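You operate a simulated robot arm through the tools that you are given. There is no shell and no other tool. Be economical: measure what you need, move in short steps, check, and stop when the job is done.

The job below is to be done with a simulated robot arm. You get a single attempt, and the scene is never put back.

TASK
Free the slide and put a double dose into the blue basket.
Fine: dial on 2, one push of the green press button; bring the slide out again with the basket on it.

It is judged by the outcome, as a careful person would: the job done as asked, and still so three seconds after it is handed in. It fails if anything else is knocked over, pushed out of place, dropped, spilled or broken.

THE ROBOT
A 6-joint arm with a two-finger parallel gripper, fixed in place. Base frame: the origin is at the foot of the arm, x ahead of it, y to its left, z up; the work surface is at about z = 800. Lengths are in mm, angles in rad, forces in N, time in s.
With the tool pointing down near the work surface it reaches from about 340 to 760 mm from the base axis. Its first joint turns from -1.152 to 1.152 rad. Payload 2.45 kg.
The TCP is the grasp point between the finger pads, 24 mm short of the fingertips. In the tool frame z runs along the fingers and y along their closing line. Largest opening 68 mm; finger width 17, thickness 10; the body of the gripper, 40 by 70 mm, starts 41 mm behind the TCP.
Orientation is told as [roll, pitch, yaw] about the base's x, y, z axes, in that order, counted from this pose: with the fingers straight down and closing along the base's y, the tool's x points along the base's -x, its y along +y and its z along -z.

THE INTERFACE
- The arm moves only by the tool jog_arm. Its arguments are lists of equal length, an entry for each row: "rot": the turn, a rotation vector about the tool's x, y, z in degrees, a list of three; "delta_pos": the shift along the tool's x, y, z in cm, a list of three; "claw": the closure, from 0 (fully open) to 1 (shut). In form: {"rot": [[ax, ay, az], ...], "delta_pos": [[tx, ty, tz], ...], "claw": [claw, ...]}. A call has 1 to 8 rows; each row is the pose to reach, as a shift and turn from the pose commanded when the call began, along the tool's axes at that moment. Rows are played at 5 a second. More than 50 mm and 0.15 rad between two rows, or a gripper value outside its range, and nothing of the call is played. Where a pose cannot be reached the arm comes as near as it can. A force on the tool above 60 N (or 10 N above the force at the start of the call, whichever is more), or a blocked arm, ends the call early, and 0.2 s more pass. The fingers move at their own pace (about 108 mm/s each) and stop on an object; they squeeze with about 42 N. The grip force told is the motor's: it shows also when the fingers shut on nothing. Time passes only in rows, and 0.2 s behind the last, so rows that repeat a pose let the fingers close. The reply holds the time, the measured pose of the TCP, the force on the tool along the base axes, the opening and the grip force, in the units named above and with some noise, and new pictures: "pictures" is both (left out), scene, wrist or none.
- Cameras (640 x 400 px; columns grow to the right, rows downward): "scene" is fixed at [173.4, 424.8, 1455.2]; the picture's right is [-0.66, -0.75, 0.00], its down [-0.50, 0.44, -0.75] and it looks along [0.56, -0.49, -0.67] (base axes); focal length 298 px, centre (320, 200). "wrist" rides on the gripper at [-32, 0, -39] in the tool frame; the picture's right is [0.00, -1.00, 0.00], its down [0.97, 0.00, -0.24] and it looks along [0.24, 0.00, 0.97] (tool axes); focal length 218 px, centre (320, 200). There is no depth. A picture from a camera that has moved, and an enlarged one, comes with that camera's place and axes in the base frame and with its lens.
- enlarge(camera, box): a new picture of the part [left, top, right, bottom] of that camera's present view, enlarged. No time passes.
- hand_in(): hands the job in; it is judged then, once.

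Go step by step. Nothing tells you positions but the pictures and the camera data: compare them with the known pose of the tool, close in by small moves and look again before you grip or let go. The budget is 120 turns and 170 pictures, counting those below and the enlarged ones. Unless the task says otherwise, let go and move clear before handing in, and close with one line.

The tools are called as name(argument=value, ...) on one line, values as JSON. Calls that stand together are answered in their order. jog_arm: Moves the arm, as the interface text tells. Its arguments: {"type":"object","properties":{"rot":{"type":"array","items":{"type":"array","items":{"type":"number"}}},"delta_pos":{"type":"array","items":{"type":"array","items":{"type":"number"}}},"claw":{"type":"array","items":{"type":"number"}},"pictures":{"type":"string","enum":["both","scene","wrist","none"]}},"required":["rot","delta_pos","claw"]} The other tools are called the same way: enlarge (camera, box) takes an enlarged picture of a part of a camera's view; hand_in () hands the job in.

At the start:

```text
time: 0.0
tool_pos: [503.3, -3.1, 1220.0]
tool_rot: [0.0, 0.0, -0.002]
wrist_force: [-0.2, 0.7, -0.3]
grip_width: 67.8
grasp_force: 0.1
```

scene: 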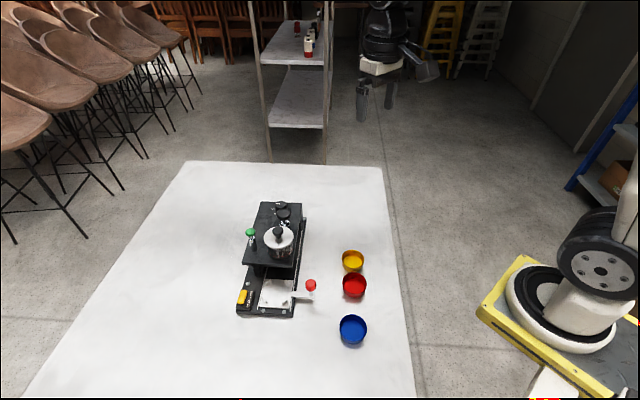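
wrist: 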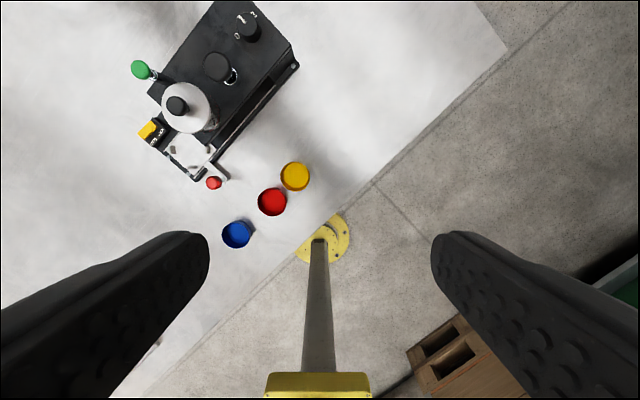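

I see a dispenser machine with a slide, a dial, a green button, a yellow latch, a red knob on the slide, and three baskets. I'll look closer first.

enlarge(camera="scene", box=[220, 190, 380, 350])

enlarge(camera="wrist", box=[120, 0, 320, 250])

```text
2.50 times, centred on (300, 270) of scene
camera zoom: at [173.4, 424.8, 1455.2], right [-0.66, -0.75, 0.0], down [-0.5, 0.44, -0.75], along [0.56, -0.49, -0.67], focal length 746 px, centre (370, 25)
```

zoom: 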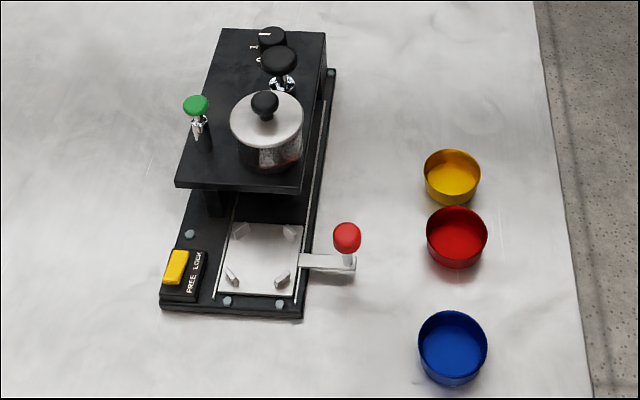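

```text
1.60 times, centred on (220, 125) of wrist
camera zoom: at [535.4, -2.3, 1259.2], right [0.0, -1.0, 0.0], down [-0.97, 0.0, 0.24], along [-0.24, 0.0, -0.97], focal length 349 px, centre (480, 320)
```

zoom: 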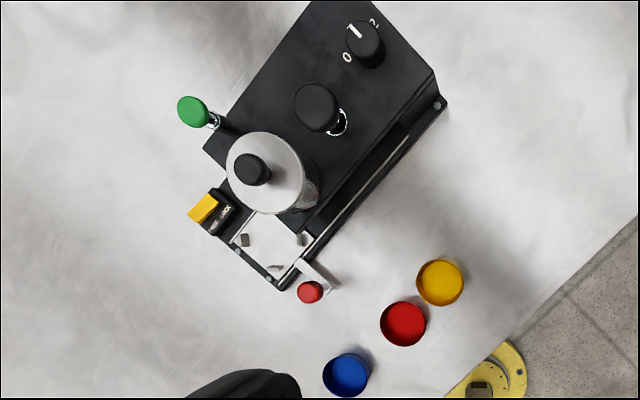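

The machine axis runs about 45° in the base frame, with the slide coming out towards -x/+y. I'll move above it for closer views.

jog_arm(rot=[[0, 0, 0], [0, 0, 0], [0, 0, 0], [0, 0, 0], [0, 0, 0], [0, 0, 0], [0, 0, 0]], delta_pos=[[-0.5, 4, 2], [-1, 8, 4], [-1.5, 12, 6], [-2, 16, 8], [-2.5, 20, 10], [-3, 23, 12], [-3, 23, 12]], claw=[0, 0, 0, 0, 0, 0, 0])

```text
time: 1.6
tool_pos: [533.5, 226.5, 1097.2]
tool_rot: [-0.001, 0.001, 0.001]
wrist_force: [-0.4, 0.1, -0.3]
grip_width: 68.0
grasp_force: 0.1
camera wrist: at [565.6, 226.5, 1137.1], right [0.0, -1.0, 0.0], down [-0.97, 0.0, 0.24], along [-0.24, 0.0, -0.97], focal length 218 px, centre (320, 200)
```

scene: 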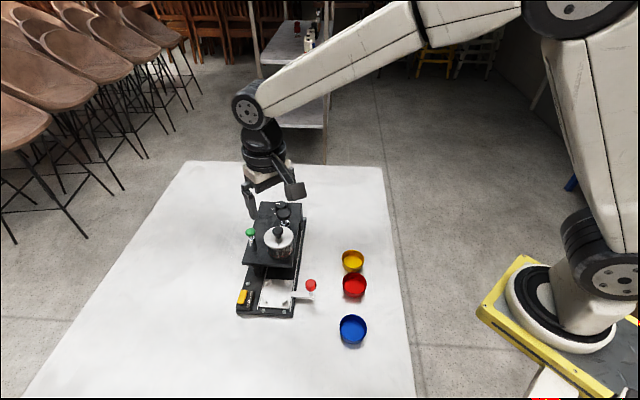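
wrist: 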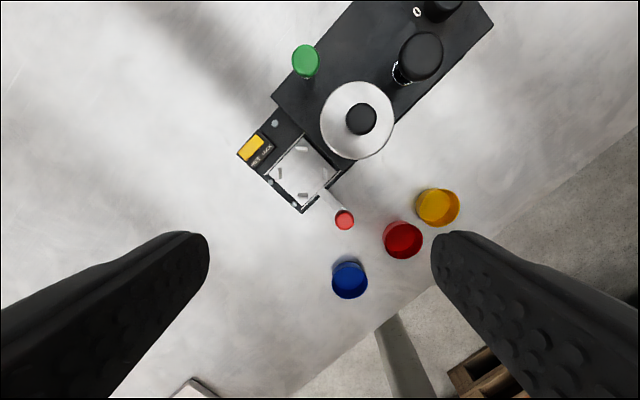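

enlarge(camera="wrist", box=[220, 100, 400, 240])

enlarge(camera="scene", box=[230, 260, 320, 325])

enlarge(camera="scene", box=[235, 195, 315, 255])

```text
2.86 times, centred on (310, 170) of wrist
camera zoom: at [565.6, 226.5, 1137.1], right [0.0, -1.0, 0.0], down [-0.97, 0.0, 0.24], along [-0.24, 0.0, -0.97], focal length 624 px, centre (349, 286)
```

zoom: 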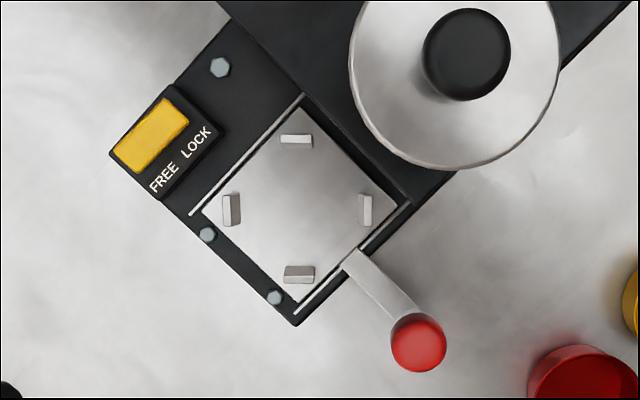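

```text
6.15 times, centred on (275, 292) of scene
camera zoom: at [173.4, 424.8, 1455.2], right [-0.66, -0.75, 0.0], down [-0.5, 0.44, -0.75], along [0.56, -0.49, -0.67], focal length 1836 px, centre (597, -369)
```

zoom: 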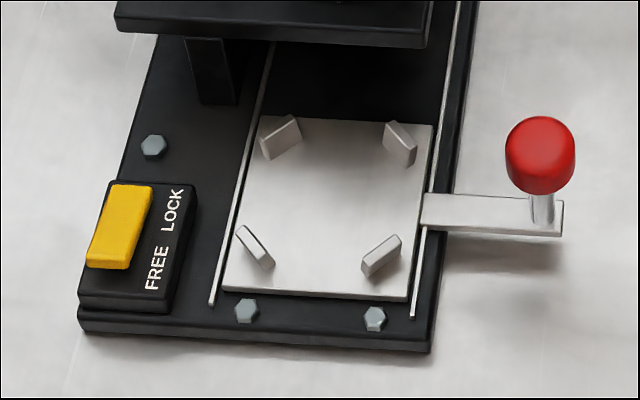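

```text
6.67 times, centred on (275, 225) of scene
camera zoom: at [173.4, 424.8, 1455.2], right [-0.66, -0.75, 0.0], down [-0.5, 0.44, -0.75], along [0.56, -0.49, -0.67], focal length 1989 px, centre (620, 33)
```

zoom: 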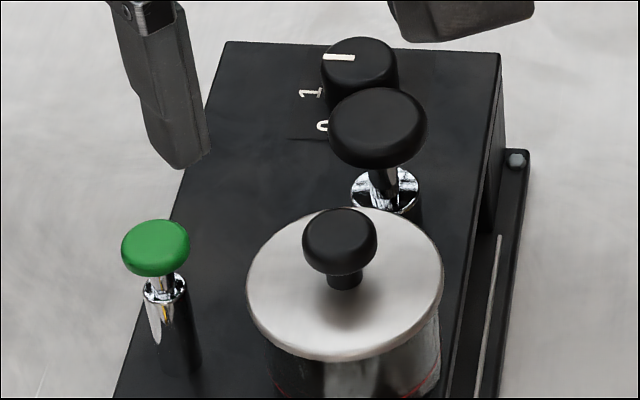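

Next I want a close look at the yellow latch to see which way it works and where it stands.

jog_arm(rot=[[0, 0, 0], [0, 0, 0], [0, 0, 0], [0, 0, 0], [0, 0, 0]], delta_pos=[[1.5, 2.5, 3], [3, 5, 6], [4.5, 7.5, 9], [5.3, 9.7, 12], [5.3, 9.7, 14.7]], claw=[0, 0, 0, 0, 0], pictures="wrist")

```text
time: 2.8
tool_pos: [478.5, 324.6, 951.6]
tool_rot: [-0.001, 0.001, 0.0]
wrist_force: [0.2, -0.2, -0.6]
grip_width: 68.0
grasp_force: 0.0
camera wrist: at [511.0, 324.2, 991.2], right [0.0, -1.0, 0.0], down [-0.97, 0.0, 0.24], along [-0.24, 0.0, -0.97], focal length 218 px, centre (320, 200)
```

wrist: 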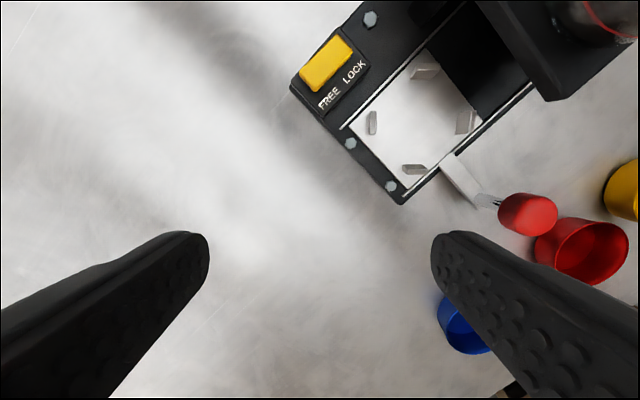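

enlarge(camera="wrist", box=[280, 10, 400, 120])

enlarge(camera="scene", box=[230, 275, 270, 315])

```text
3.64 times, centred on (340, 65) of wrist
camera zoom: at [511.0, 324.2, 991.2], right [0.0, -1.0, 0.0], down [-0.97, 0.0, 0.24], along [-0.24, 0.0, -0.97], focal length 794 px, centre (247, 691)
```

zoom: 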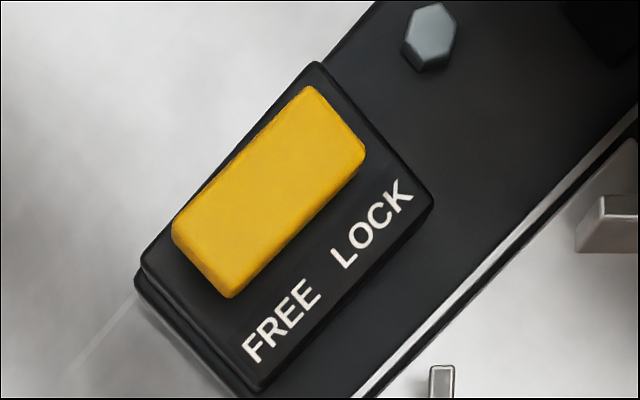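

```text
10.00 times, centred on (250, 295) of scene
camera zoom: at [173.4, 424.8, 1455.2], right [-0.66, -0.75, 0.0], down [-0.5, 0.44, -0.75], along [0.56, -0.49, -0.67], focal length 2983 px, centre (1020, -750)
```

zoom: 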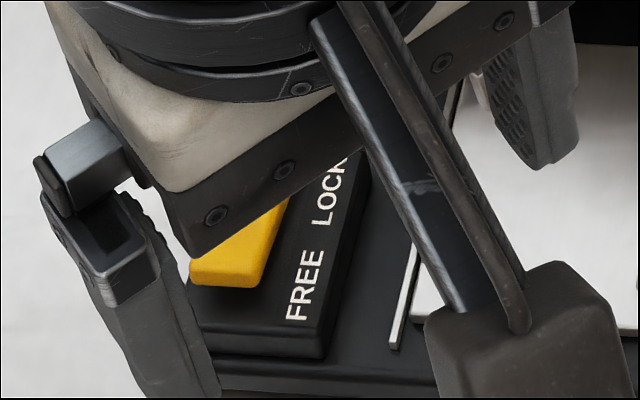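

The latch is a rocker with its LOCK end down and its FREE end raised, so I press the FREE end at about (556, 329). I'll shut the fingers, yaw to +45° and go above it.

jog_arm(rot=[[0, 0, -7.5], [0, 0, -15], [0, 0, -22.5], [0, 0, -30], [0, 0, -37.5], [0, 0, -45], [0, 0, -45], [0, 0, -45]], delta_pos=[[-1.5, 0.1, 0], [-3, 0.2, 0], [-4.5, 0.3, 0], [-6, 0.4, 0], [-7.7, 0.4, 0], [-7.7, 0.4, 2.5], [-7.7, 0.4, 5], [-7.7, 0.4, 6.0]], claw=[1, 1, 1, 1, 1, 1, 1, 1])

```text
time: 4.6
tool_pos: [556.2, 329.1, 891.6]
tool_rot: [0.0, -0.003, 0.788]
wrist_force: [0.4, -0.4, 1.4]
grip_width: 0.0
grasp_force: 23.2
camera wrist: at [579.4, 352.0, 932.1], right [0.71, -0.71, 0.0], down [-0.69, -0.69, 0.24], along [-0.17, -0.17, -0.97], focal length 218 px, centre (320, 200)
```

scene: 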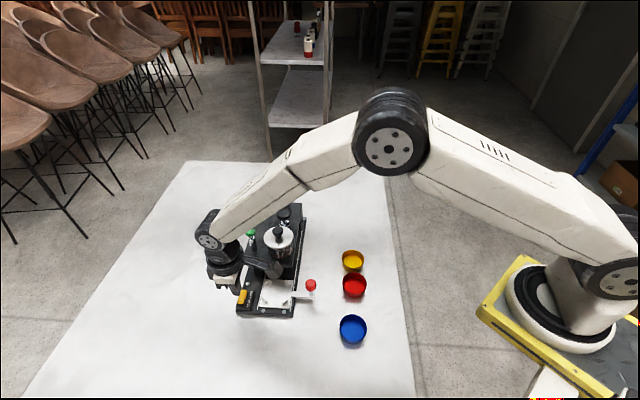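
wrist: 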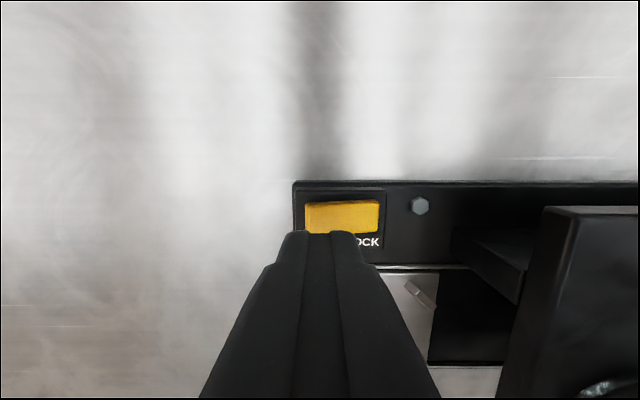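

The fingers line up across the rocker and about 11 mm from its pivot on the FREE side. I'll shift 3 mm outward and press.

jog_arm(rot=[[0, 0, 0], [0, 0, 0], [0, 0, 0], [0, 0, 0], [0, 0, 0], [0, 0, 0]], delta_pos=[[0, 0.3, 1.5], [0, 0.3, 2.8], [0, 0.3, 3.2], [0, 0.3, 3.6], [0, 0.3, 3.9], [0, 0.3, 4.2]], claw=[1, 1, 1, 1, 1, 1], pictures="wrist")

```text
time: 6.0
tool_pos: [553.3, 330.4, 858.5]
tool_rot: [0.001, 0.003, 0.785]
wrist_force: [-11.9, -7.2, 16.6]
grip_width: 0.0
grasp_force: 23.3
stopped in row 6: the force on the tool passed its limit (the readings are from after the stop); the commanded pose is now the measured one
camera wrist: at [577.4, 354.4, 897.0], right [0.71, -0.71, 0.0], down [-0.69, -0.69, 0.24], along [-0.17, -0.17, -0.97], focal length 218 px, centre (320, 200)
```

wrist: 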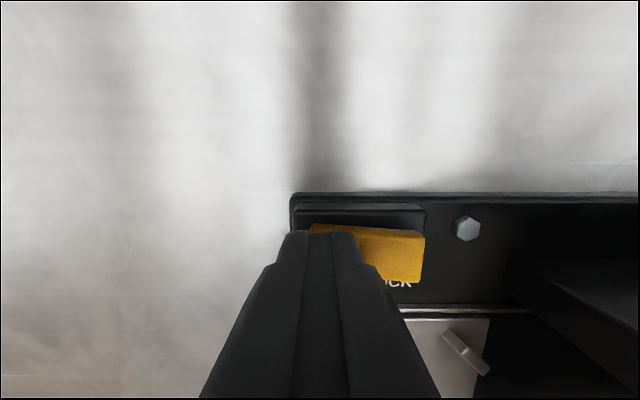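

The LOCK end now stands up. I'll lift straight up and check.

jog_arm(rot=[[0, 0, 0], [0, 0, 0], [0, 0, 0], [0, 0, 0]], delta_pos=[[0, 0, -3], [0, 2, -6], [0, 5, -8], [0, 8, -9]], claw=[1, 1, 1, 0.5])

enlarge(camera="scene", box=[220, 260, 320, 325])

```text
time: 7.0
tool_pos: [499.1, 387.6, 947.2]
tool_rot: [0.001, 0.001, 0.784]
wrist_force: [-1.2, -0.4, -0.2]
grip_width: 34.1
grasp_force: 0.0
camera wrist: at [522.9, 410.9, 987.5], right [0.71, -0.71, 0.0], down [-0.69, -0.69, 0.24], along [-0.17, -0.17, -0.97], focal length 218 px, centre (320, 200)
```

scene: 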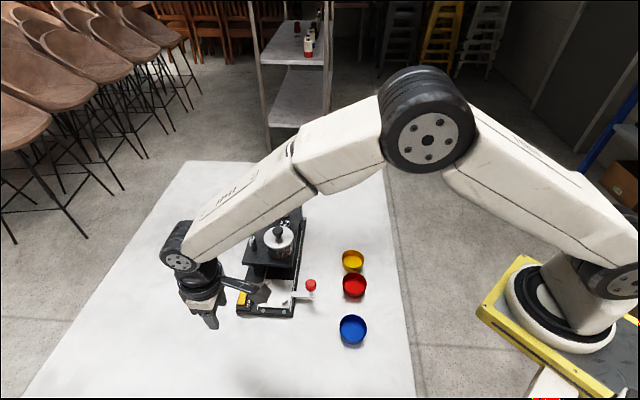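
wrist: 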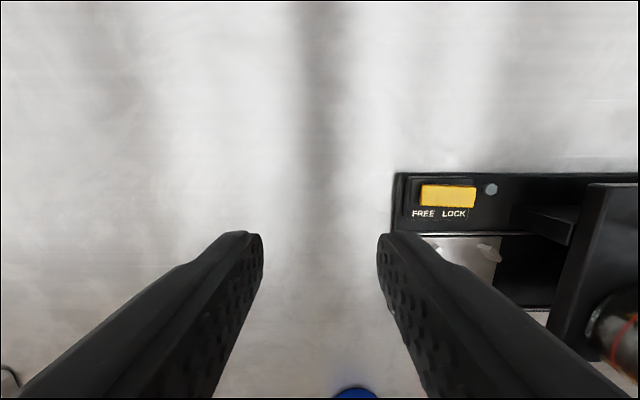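

```text
6.15 times, centred on (270, 292) of scene
camera zoom: at [173.4, 424.7, 1455.2], right [-0.66, -0.75, 0.0], down [-0.5, 0.44, -0.75], along [0.56, -0.49, -0.67], focal length 1836 px, centre (628, -369)
```

zoom: 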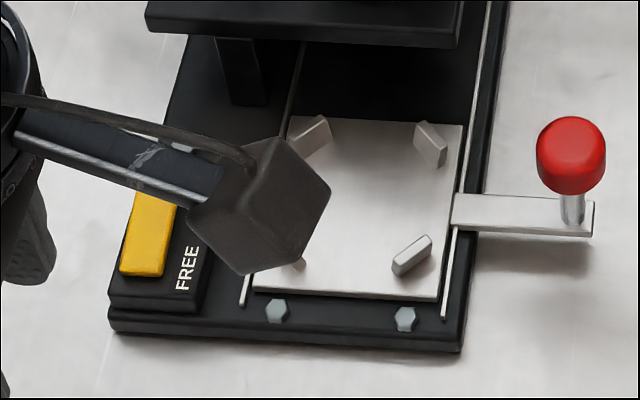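

The rocker is now at FREE. Next I inspect the dial: rise and travel over it.

jog_arm(rot=[[0, 0, 0], [0, 0, 0], [0, 0, 0], [0, 0, 0], [0, 0, 0], [0, 0, 0], [0, 0, 0], [0, 0, 0]], delta_pos=[[0, 0, -4.5], [0, 0, -9], [0.5, -2, -13], [1.8, -6.5, -13], [3, -11, -13], [4.2, -15.6, -13], [5.4, -20, -13], [6.2, -24, -13]], claw=[0, 0, 0, 0, 0, 0, 0, 0], pictures="wrist")

```text
time: 8.8
tool_pos: [625.2, 174.5, 1074.3]
tool_rot: [0.0, 0.0, 0.787]
wrist_force: [-0.5, 0.0, -0.7]
grip_width: 68.1
grasp_force: 0.1
camera wrist: at [648.6, 198.1, 1114.9], right [0.71, -0.71, 0.0], down [-0.69, -0.69, 0.24], along [-0.17, -0.17, -0.97], focal length 218 px, centre (320, 200)
```

wrist: 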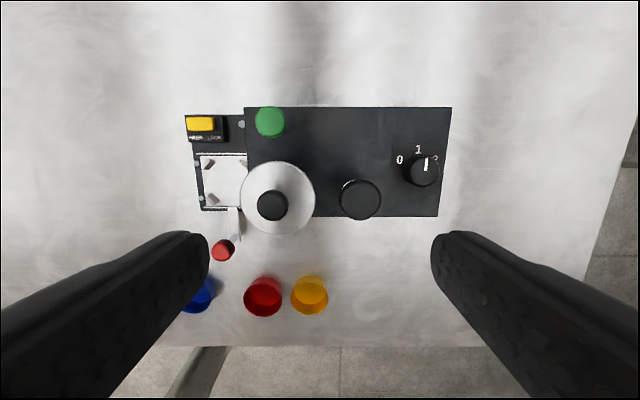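

enlarge(camera="wrist", box=[375, 125, 465, 200])

enlarge(camera="scene", box=[235, 190, 325, 260])

```text
5.33 times, centred on (420, 162) of wrist
camera zoom: at [648.6, 198.1, 1114.9], right [0.71, -0.71, 0.0], down [-0.69, -0.69, 0.24], along [-0.17, -0.17, -0.97], focal length 1164 px, centre (-213, 400)
```

zoom: 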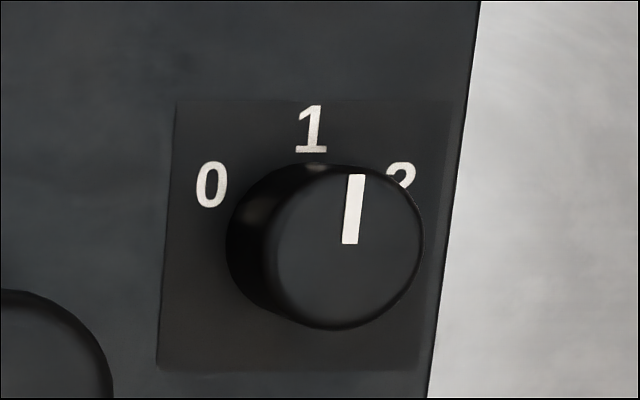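

```text
5.71 times, centred on (280, 225) of scene
camera zoom: at [173.4, 424.7, 1455.2], right [-0.66, -0.75, 0.0], down [-0.5, 0.44, -0.75], along [0.56, -0.49, -0.67], focal length 1705 px, centre (549, 57)
```

zoom: 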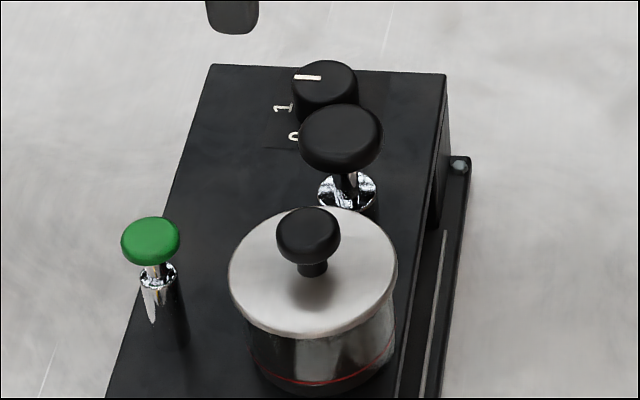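

The dial stands at 1; 2 is about 60° clockwise seen from above. I place the knob (Ø≈30) at about (710, 101), top z≈883, and move above it.

jog_arm(rot=[[0, 0, 0], [0, 0, 0], [0, 0, 0], [0, 0, 0], [0, 0, 0]], delta_pos=[[-0.2, -4, 0], [-0.5, -8, 0], [-0.75, -11.2, 2], [-0.75, -11.2, 6], [-0.75, -11.2, 9.5]], claw=[0.1, 0.2, 0.2, 0.2, 0.2])

enlarge(camera="scene", box=[240, 170, 330, 240])

```text
time: 10.0
tool_pos: [710.8, 97.9, 980.1]
tool_rot: [-0.001, 0.0, 0.786]
wrist_force: [0.0, -0.1, -0.7]
grip_width: 54.2
grasp_force: 0.1
camera wrist: at [733.5, 121.8, 1020.1], right [0.71, -0.71, 0.0], down [-0.69, -0.69, 0.24], along [-0.17, -0.17, -0.97], focal length 218 px, centre (320, 200)
```

scene: 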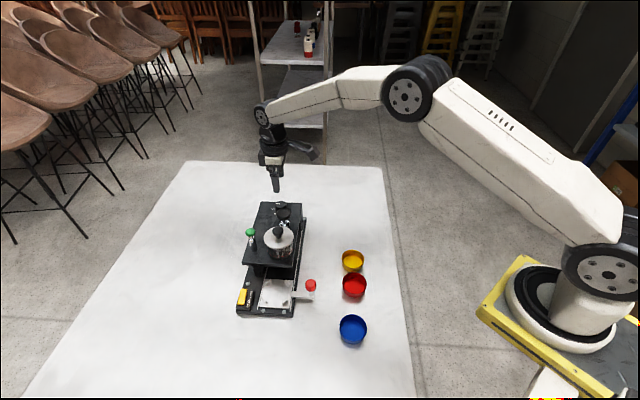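
wrist: 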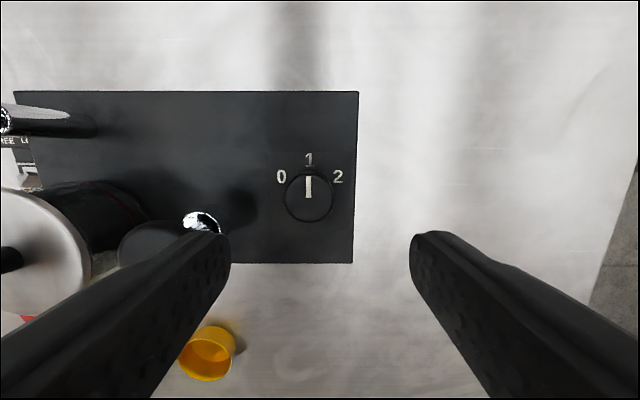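

```text
5.71 times, centred on (285, 205) of scene
camera zoom: at [173.4, 424.7, 1455.2], right [-0.66, -0.75, 0.0], down [-0.5, 0.44, -0.75], along [0.56, -0.49, -0.67], focal length 1705 px, centre (520, 171)
```

zoom: 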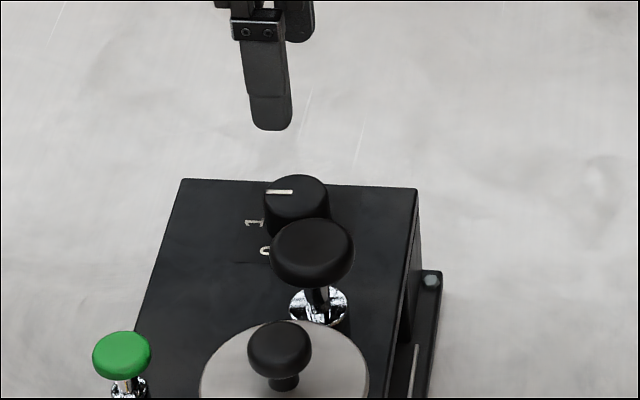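

jog_arm(rot=[[0, 0, 0], [0, 0, 0], [0, 0, 0]], delta_pos=[[-0.45, 0.74, 1], [-0.45, 0.74, 3], [-0.45, 0.74, 4.8]], claw=[0.2, 0.2, 0.2])

enlarge(camera="scene", box=[250, 180, 310, 230])

```text
time: 10.8
tool_pos: [706.8, 108.2, 933.8]
tool_rot: [0.0, 0.001, 0.786]
wrist_force: [0.0, -0.2, 1.0]
grip_width: 54.6
grasp_force: 0.1
camera wrist: at [730.3, 131.8, 972.2], right [0.71, -0.71, 0.0], down [-0.69, -0.69, 0.24], along [-0.17, -0.17, -0.97], focal length 218 px, centre (320, 200)
```

scene: 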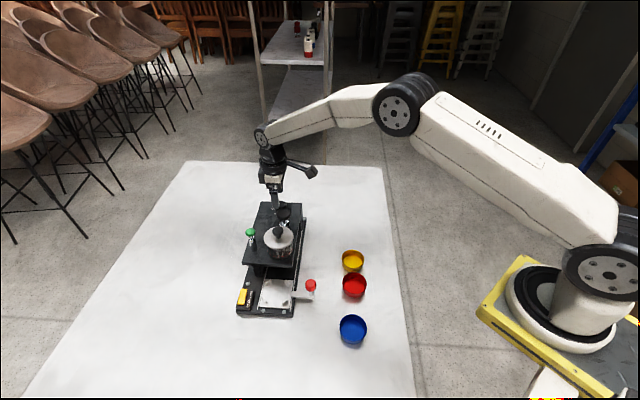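
wrist: 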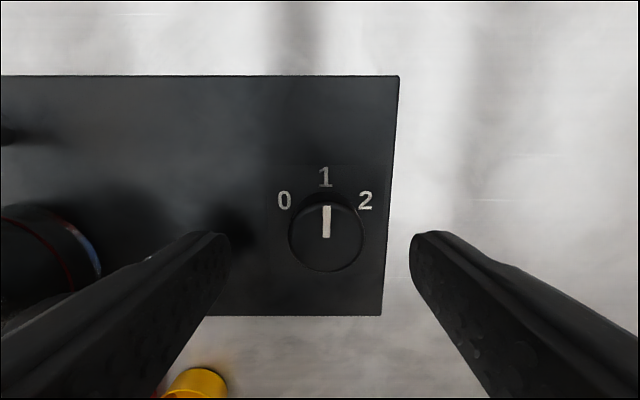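

```text
8.00 times, centred on (280, 205) of scene
camera zoom: at [173.4, 424.8, 1455.2], right [-0.66, -0.75, 0.0], down [-0.5, 0.44, -0.75], along [0.56, -0.49, -0.67], focal length 2387 px, centre (640, 160)
```

zoom: 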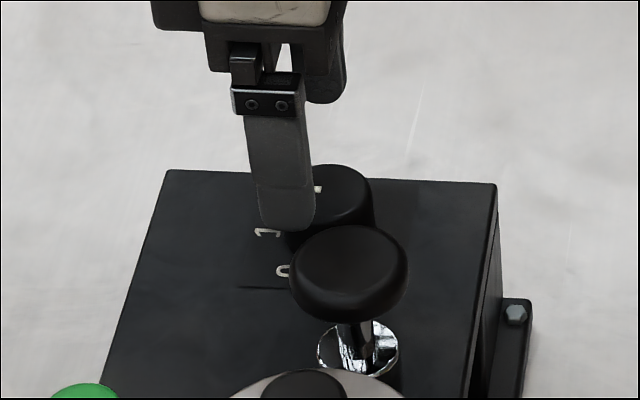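

Knob is nearly centred; I'll correct by 2–3 mm, descend around it and close.

jog_arm(rot=[[0, 0, 0], [0, 0, 0], [0, 0, 0]], delta_pos=[[0.28, -0.24, 0.5], [0.28, -0.24, 2], [0.28, -0.24, 3.5]], claw=[0.2, 0.2, 0.2])

enlarge(camera="scene", box=[250, 180, 310, 230])

```text
time: 11.6
tool_pos: [707.2, 105.3, 897.9]
tool_rot: [0.0, -0.001, 0.785]
wrist_force: [-0.8, 0.6, -0.6]
grip_width: 54.6
grasp_force: 0.0
camera wrist: at [730.9, 129.0, 937.8], right [0.71, -0.71, 0.0], down [-0.69, -0.69, 0.24], along [-0.17, -0.17, -0.97], focal length 218 px, centre (320, 200)
```

scene: 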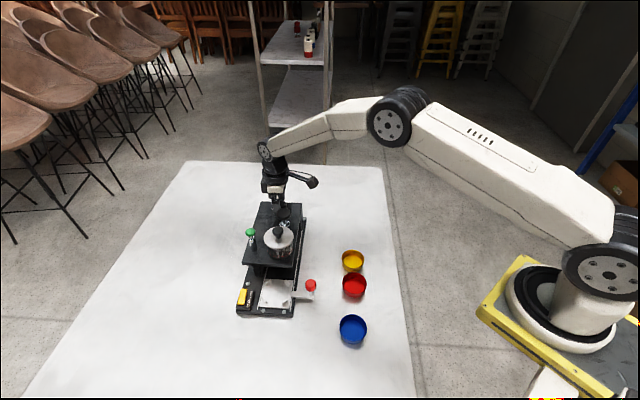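
wrist: 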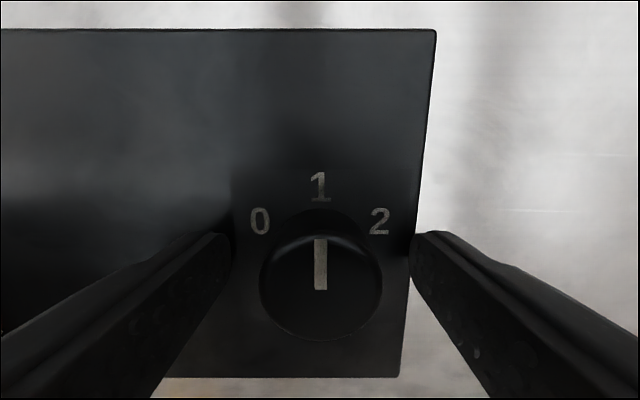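

```text
8.00 times, centred on (280, 205) of scene
camera zoom: at [173.4, 424.7, 1455.2], right [-0.66, -0.75, 0.0], down [-0.5, 0.44, -0.75], along [0.56, -0.49, -0.67], focal length 2387 px, centre (640, 160)
```

zoom: 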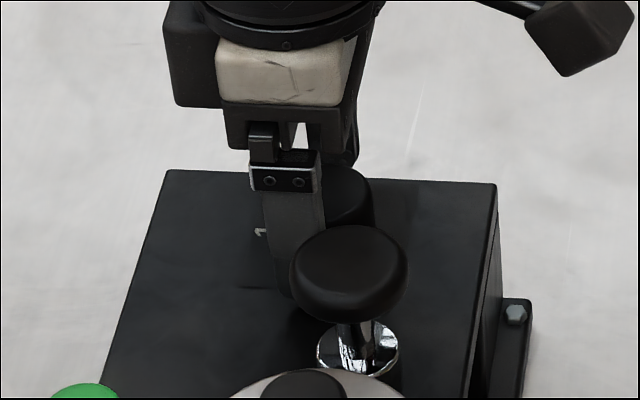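

jog_arm(rot=[[0, 0, 0], [0, 0, 0], [0, 0, 0], [0, 0, 0]], delta_pos=[[0.35, 0, 0.1], [0.35, 0, 0.2], [0.35, 0, 0.2], [0.35, 0, 0.2]], claw=[0.2, 0.5, 0.7, 0.7], pictures="wrist")

```text
time: 12.6
tool_pos: [705.2, 102.3, 895.9]
tool_rot: [-0.001, 0.0, 0.785]
wrist_force: [1.0, -1.2, 1.9]
grip_width: 31.2
grasp_force: 44.8
camera wrist: at [728.3, 126.2, 936.1], right [0.71, -0.71, 0.0], down [-0.69, -0.69, 0.24], along [-0.17, -0.17, -0.97], focal length 218 px, centre (320, 200)
```

wrist: 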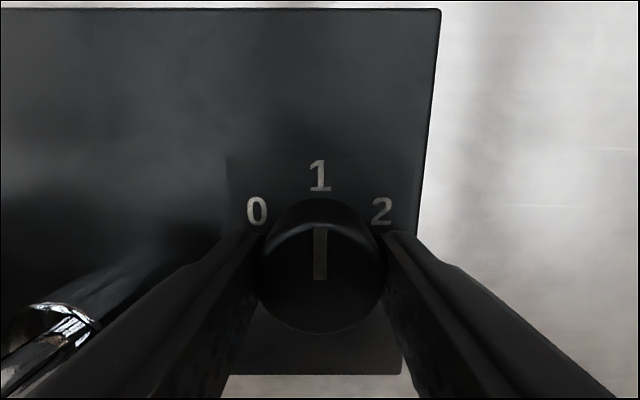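

Gripped. Turning 60° clockwise seen from above (positive about tool z).

jog_arm(rot=[[0, 0, 7.5], [0, 0, 15], [0, 0, 22.5], [0, 0, 30], [0, 0, 37.5], [0, 0, 45], [0, 0, 52.5], [0, 0, 60]], delta_pos=[[0, 0, 0], [0, 0, 0], [0, 0, 0], [0, 0, 0], [0, 0, 0], [0, 0, 0], [0, 0, 0], [0, 0, 0]], claw=[0.7, 0.7, 0.7, 0.7, 0.7, 0.7, 0.7, 0.7], pictures="wrist")

```text
time: 14.4
tool_pos: [704.4, 103.5, 896.6]
tool_rot: [0.0, -0.001, -0.261]
wrist_force: [14.8, 9.6, -6.0]
grip_width: 31.3
grasp_force: 44.3
camera wrist: at [736.2, 96.1, 936.1], right [-0.26, -0.97, 0.0], down [-0.94, 0.25, 0.24], along [-0.23, 0.06, -0.97], focal length 218 px, centre (320, 200)
```

wrist: 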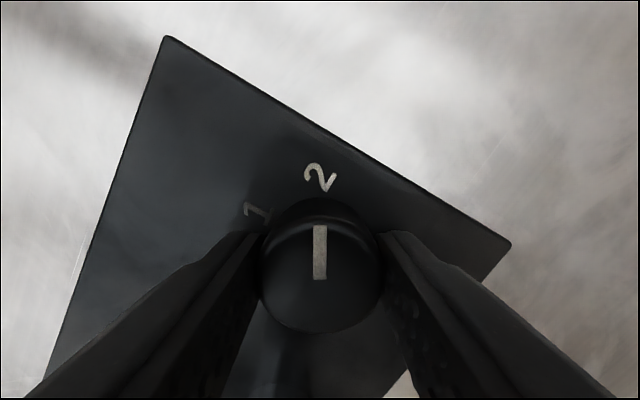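

Pointer lines up with 2. Release and rise.

jog_arm(rot=[[0, 0, 0], [0, 0, 0], [0, 0, 0], [0, 0, 0], [0, 0, 0], [0, 0, 0]], delta_pos=[[0, 0, 0], [0, 0, 0], [0, 0, -3], [0, 0, -7], [0, 0, -11], [0, 0, -15]], claw=[0.3, 0.2, 0.2, 0.2, 0.2, 0.2], pictures="wrist")

enlarge(camera="wrist", box=[270, 130, 370, 220])

```text
time: 15.8
tool_pos: [701.2, 100.8, 1045.8]
tool_rot: [0.001, 0.001, -0.261]
wrist_force: [0.3, -0.1, 0.7]
grip_width: 54.3
grasp_force: 0.0
camera wrist: at [733.1, 93.3, 1084.9], right [-0.26, -0.97, 0.0], down [-0.94, 0.25, 0.24], along [-0.23, 0.06, -0.97], focal length 218 px, centre (320, 200)
```

wrist: 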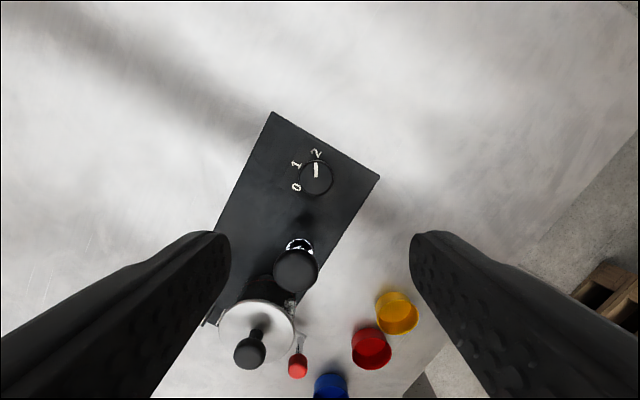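

```text
4.44 times, centred on (320, 175) of wrist
camera zoom: at [733.1, 93.3, 1084.9], right [-0.26, -0.97, 0.0], down [-0.94, 0.25, 0.24], along [-0.23, 0.06, -0.97], focal length 970 px, centre (320, 311)
```

zoom: 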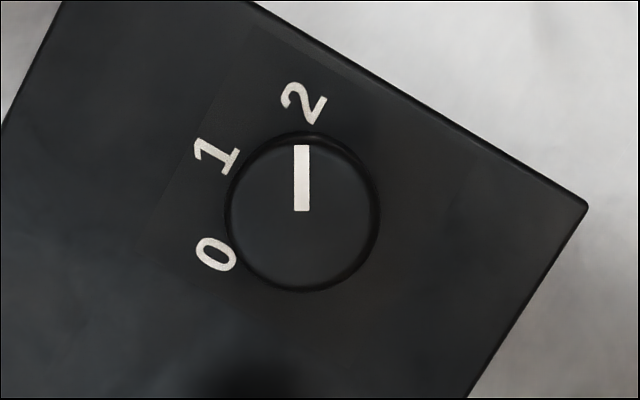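

The dial is on 2. Now the blue basket: travel above it with yaw −45°, which keeps the gripper clear of roof and jar when I set it down later.

jog_arm(rot=[[0, 0, 4], [0, 0, 8], [0, 0, 12], [0, 0, 16], [0, 0, 20], [0, 0, 24], [0, 0, 28], [0, 0, 30]], delta_pos=[[4.5, -0.2, 0], [9, -0.4, 0], [13.5, -0.6, 0], [18, -0.8, 0], [22.5, -1, 0], [27, -1.2, 0], [31.5, -1.4, 0], [35.9, -1.6, 0]], claw=[0, 0, 0, 0, 0, 0, 0, 0], pictures="wrist")

```text
time: 17.6
tool_pos: [352.1, 179.3, 1045.5]
tool_rot: [0.002, 0.0, -0.786]
wrist_force: [-0.4, 0.4, -0.5]
grip_width: 68.0
grasp_force: 0.0
camera wrist: at [375.4, 157.8, 1086.1], right [-0.71, -0.71, 0.0], down [-0.69, 0.69, 0.24], along [-0.17, 0.17, -0.97], focal length 218 px, centre (320, 200)
```

wrist: 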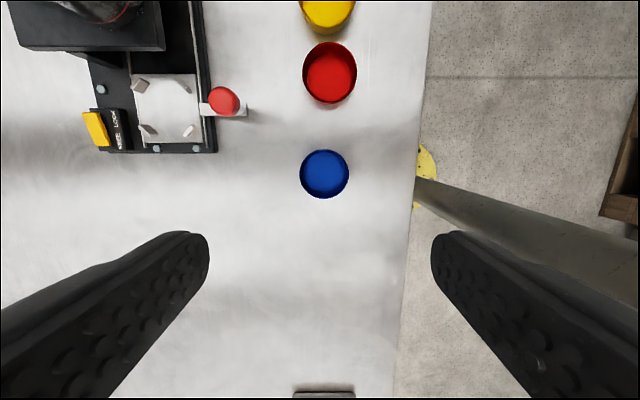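

enlarge(camera="wrist", box=[75, 60, 255, 172])

enlarge(camera="wrist", box=[280, 130, 370, 210])

enlarge(camera="scene", box=[320, 240, 390, 350])

```text
3.56 times, centred on (165, 116) of wrist
camera zoom: at [375.4, 157.8, 1086.1], right [-0.71, -0.71, 0.0], down [-0.69, 0.69, 0.24], along [-0.17, 0.17, -0.97], focal length 776 px, centre (871, 499)
```

zoom: 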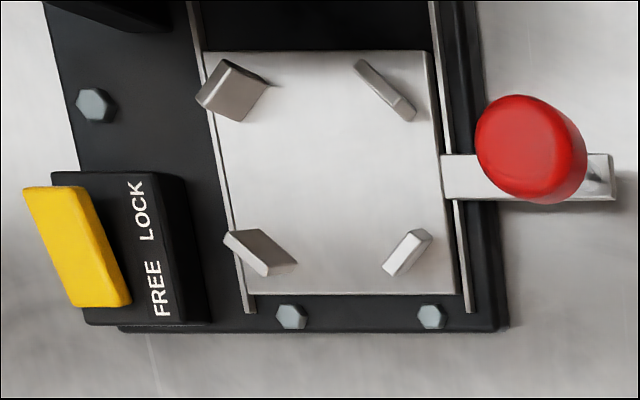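

```text
5.00 times, centred on (325, 170) of wrist
camera zoom: at [375.4, 157.8, 1086.1], right [-0.71, -0.71, 0.0], down [-0.69, 0.69, 0.24], along [-0.17, 0.17, -0.97], focal length 1091 px, centre (295, 350)
```

zoom: 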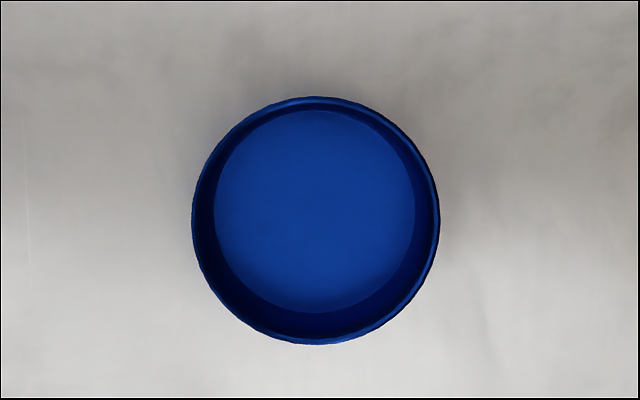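

```text
3.64 times, centred on (355, 295) of scene
camera zoom: at [173.4, 424.7, 1455.2], right [-0.66, -0.75, 0.0], down [-0.5, 0.44, -0.75], along [0.56, -0.49, -0.67], focal length 1085 px, centre (193, -146)
```

zoom: 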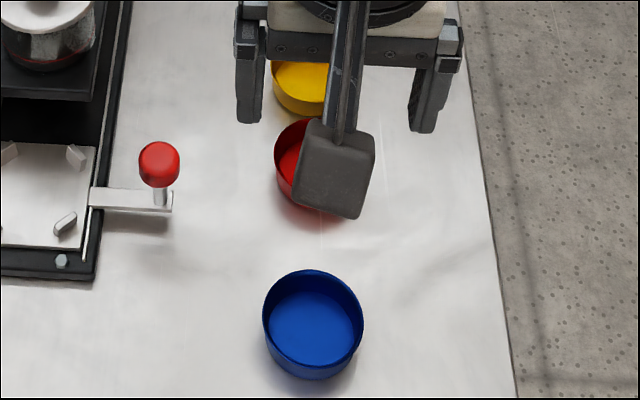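

The basket is about 58 mm across with its rim near z≈830, at about (350, 175). I'll tilt the tool 15° so it leans away from the machine, and descend to just above the basket.

jog_arm(rot=[[0, -7.5, 0], [0, -15, 0], [0, -15, 0], [0, -15, 0], [0, -15, 0]], delta_pos=[[0.1, -0.2, 3], [0.32, -0.37, 6], [0.32, -0.37, 10], [0.32, -0.37, 14], [0.32, -0.37, 16]], claw=[0, 0, 0, 0, 0])

enlarge(camera="scene", box=[290, 230, 410, 370])

```text
time: 18.8
tool_pos: [344.9, 179.5, 886.5]
tool_rot: [0.001, -0.262, -0.784]
wrist_force: [-0.2, 0.7, -1.0]
grip_width: 68.0
grasp_force: 0.0
camera wrist: at [361.4, 166.1, 932.7], right [-0.71, -0.71, 0.0], down [-0.71, 0.71, -0.02], along [0.01, -0.01, -1.0], focal length 218 px, centre (320, 200)
```

scene: 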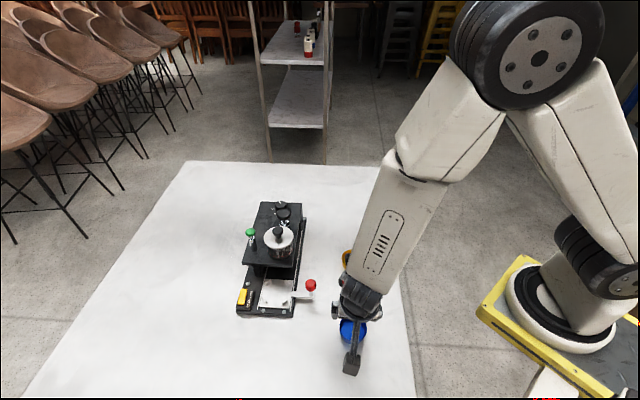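
wrist: 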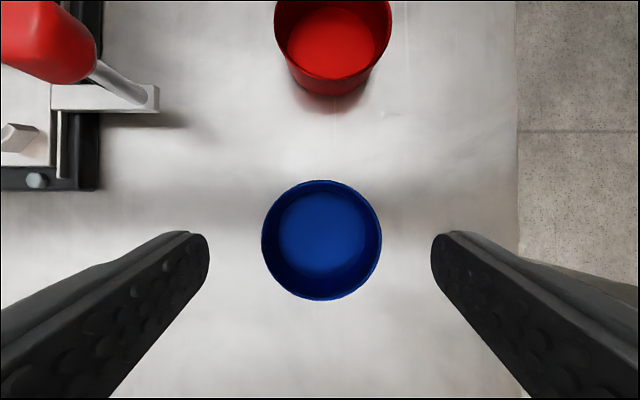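

```text
2.86 times, centred on (350, 300) of scene
camera zoom: at [173.4, 424.8, 1455.2], right [-0.66, -0.75, 0.0], down [-0.5, 0.44, -0.75], along [0.56, -0.49, -0.67], focal length 852 px, centre (234, -86)
```

zoom: 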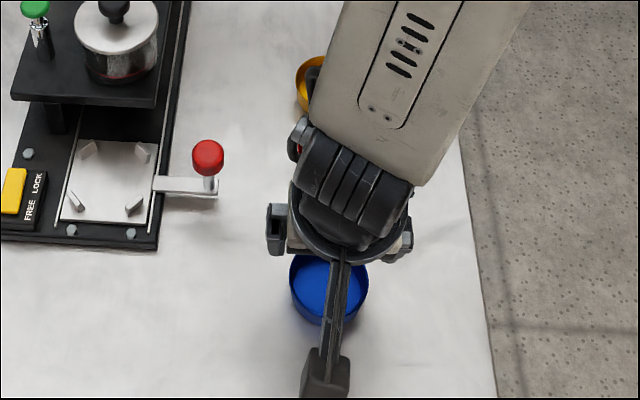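

The basket is centred between the fingers. I go straight down around it and stop a few mm off the table.

jog_arm(rot=[[0, 0, 0], [0, 0, 0], [0, 0, 0], [0, 0, 0]], delta_pos=[[0.39, 0.15, 1.45], [0.78, 0.15, 2.9], [1.17, 0.15, 4.35], [1.44, 0.15, 5.36]], claw=[0, 0, 0, 0])

enlarge(camera="scene", box=[290, 230, 410, 370])

```text
time: 19.8
tool_pos: [350.6, 182.4, 831.5]
tool_rot: [-0.003, -0.261, -0.785]
wrist_force: [0.0, 0.2, 0.4]
grip_width: 67.8
grasp_force: 0.0
camera wrist: at [364.8, 167.6, 878.1], right [-0.71, -0.71, 0.0], down [-0.71, 0.71, -0.02], along [0.01, -0.02, -1.0], focal length 218 px, centre (320, 200)
```

scene: 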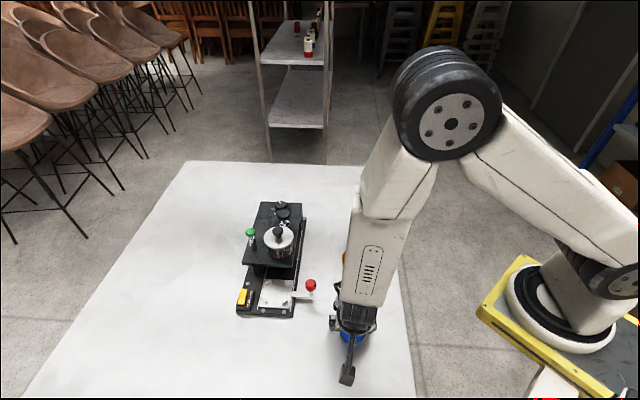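
wrist: 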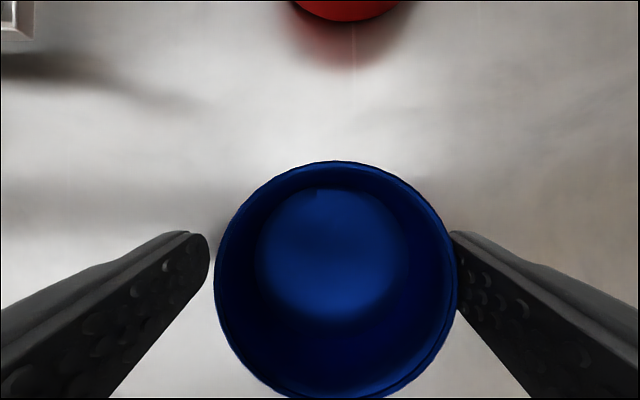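

```text
2.86 times, centred on (350, 300) of scene
camera zoom: at [173.4, 424.7, 1455.2], right [-0.66, -0.75, 0.0], down [-0.5, 0.44, -0.75], along [0.56, -0.49, -0.67], focal length 852 px, centre (234, -86)
```

zoom: 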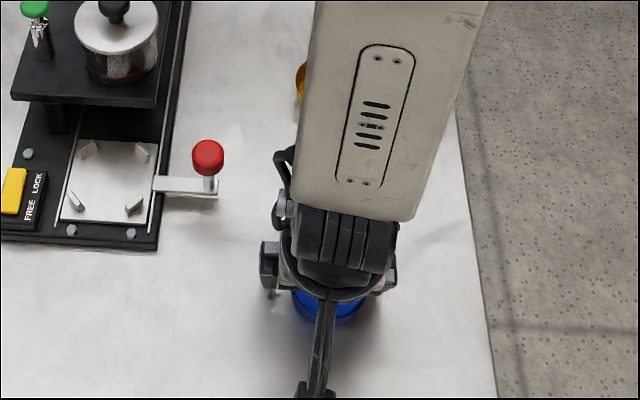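

The basket is about 4 mm off to one side between the fingers; I shift and close.

jog_arm(rot=[[0, 0, 0], [0, 0, 0], [0, 0, 0], [0, 0, 0], [0, 0, 0]], delta_pos=[[0, -0.37, 0], [0, -0.37, 0], [0, -0.37, 0], [0, -0.37, 0], [0, -0.37, 0]], claw=[0, 0, 0.1, 0.2, 0.25], pictures="wrist")

```text
time: 21.0
tool_pos: [349.8, 180.4, 833.0]
tool_rot: [-0.004, -0.26, -0.783]
wrist_force: [0.0, -0.5, 0.6]
grip_width: 58.1
grasp_force: 42.1
camera wrist: at [363.8, 166.4, 878.9], right [-0.71, -0.71, 0.01], down [-0.71, 0.71, -0.02], along [0.01, -0.02, -1.0], focal length 218 px, centre (320, 200)
```

wrist: 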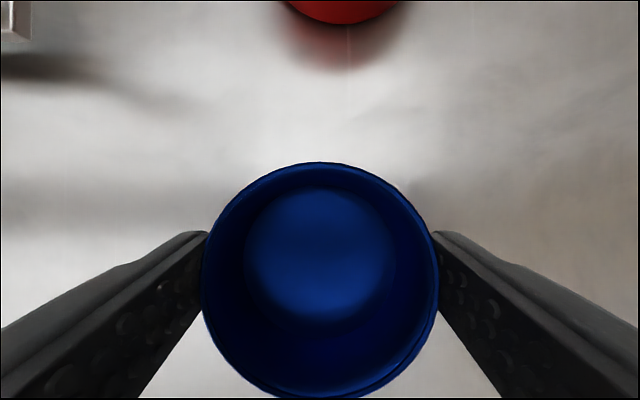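

Gripped at 58 mm. Lift, carry along outside the machine front, then look at the plate before moving in.

jog_arm(rot=[[0, 0, 0], [0, 0, 0], [0, 0, 0], [0, 0, 0], [0, 0, 0], [0, 0, 0], [0, 0, 0], [0, 0, 0]], delta_pos=[[-0.52, 0, -1.93], [-1.29, 0, -4.8], [-2.07, 1, -7.73], [-2.07, 5, -7.73], [-2.07, 9, -7.73], [-2.07, 13, -7.73], [-2.07, 17.3, -7.73], [-2.07, 17.3, -7.73]], claw=[0.25, 0.25, 0.25, 0.25, 0.25, 0.25, 0.25, 0.25])

enlarge(camera="scene", box=[200, 230, 340, 370])

```text
time: 22.8
tool_pos: [467.0, 300.4, 910.0]
tool_rot: [-0.001, -0.261, -0.784]
wrist_force: [0.6, -0.1, -0.6]
grip_width: 58.3
grasp_force: 41.9
camera wrist: at [482.8, 287.0, 956.6], right [-0.71, -0.71, 0.0], down [-0.71, 0.71, -0.02], along [0.01, -0.01, -1.0], focal length 218 px, centre (320, 200)
```

scene: 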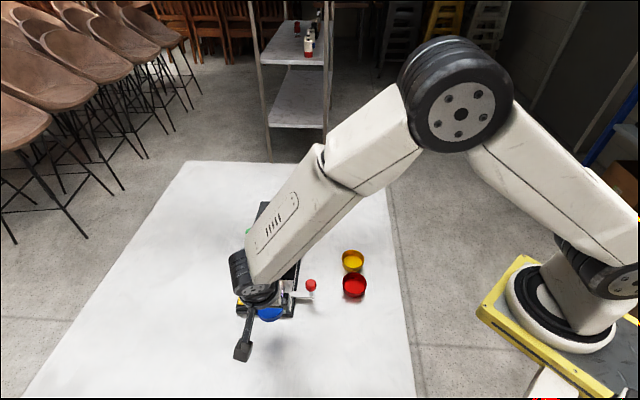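
wrist: 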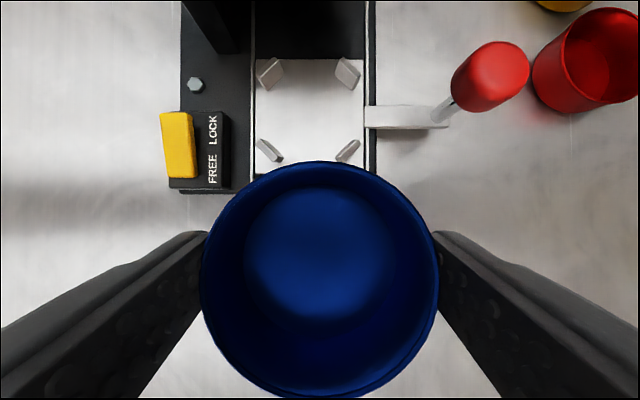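

```text
2.86 times, centred on (270, 300) of scene
camera zoom: at [173.4, 424.8, 1455.2], right [-0.66, -0.75, 0.0], down [-0.5, 0.44, -0.75], along [0.56, -0.49, -0.67], focal length 852 px, centre (463, -86)
```

zoom: 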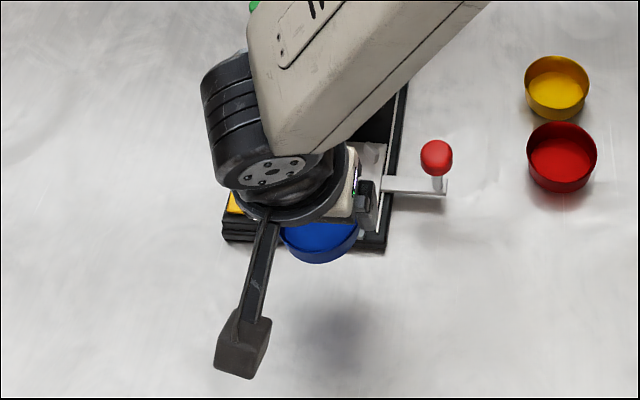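

enlarge(camera="wrist", box=[230, 40, 390, 180])

```text
2.86 times, centred on (310, 110) of wrist
camera zoom: at [482.8, 287.0, 956.6], right [-0.71, -0.71, 0.0], down [-0.71, 0.71, -0.02], along [0.01, -0.01, -1.0], focal length 624 px, centre (349, 457)
```

zoom: 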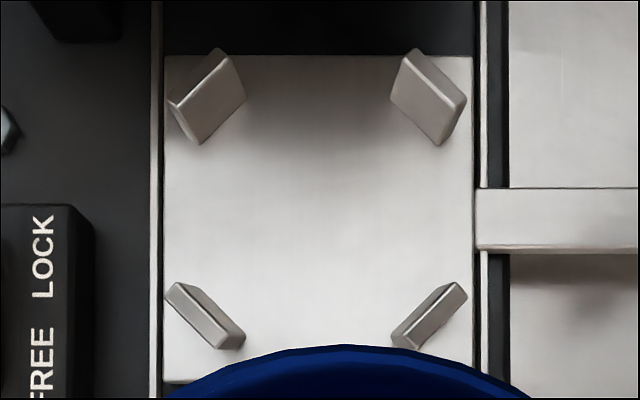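

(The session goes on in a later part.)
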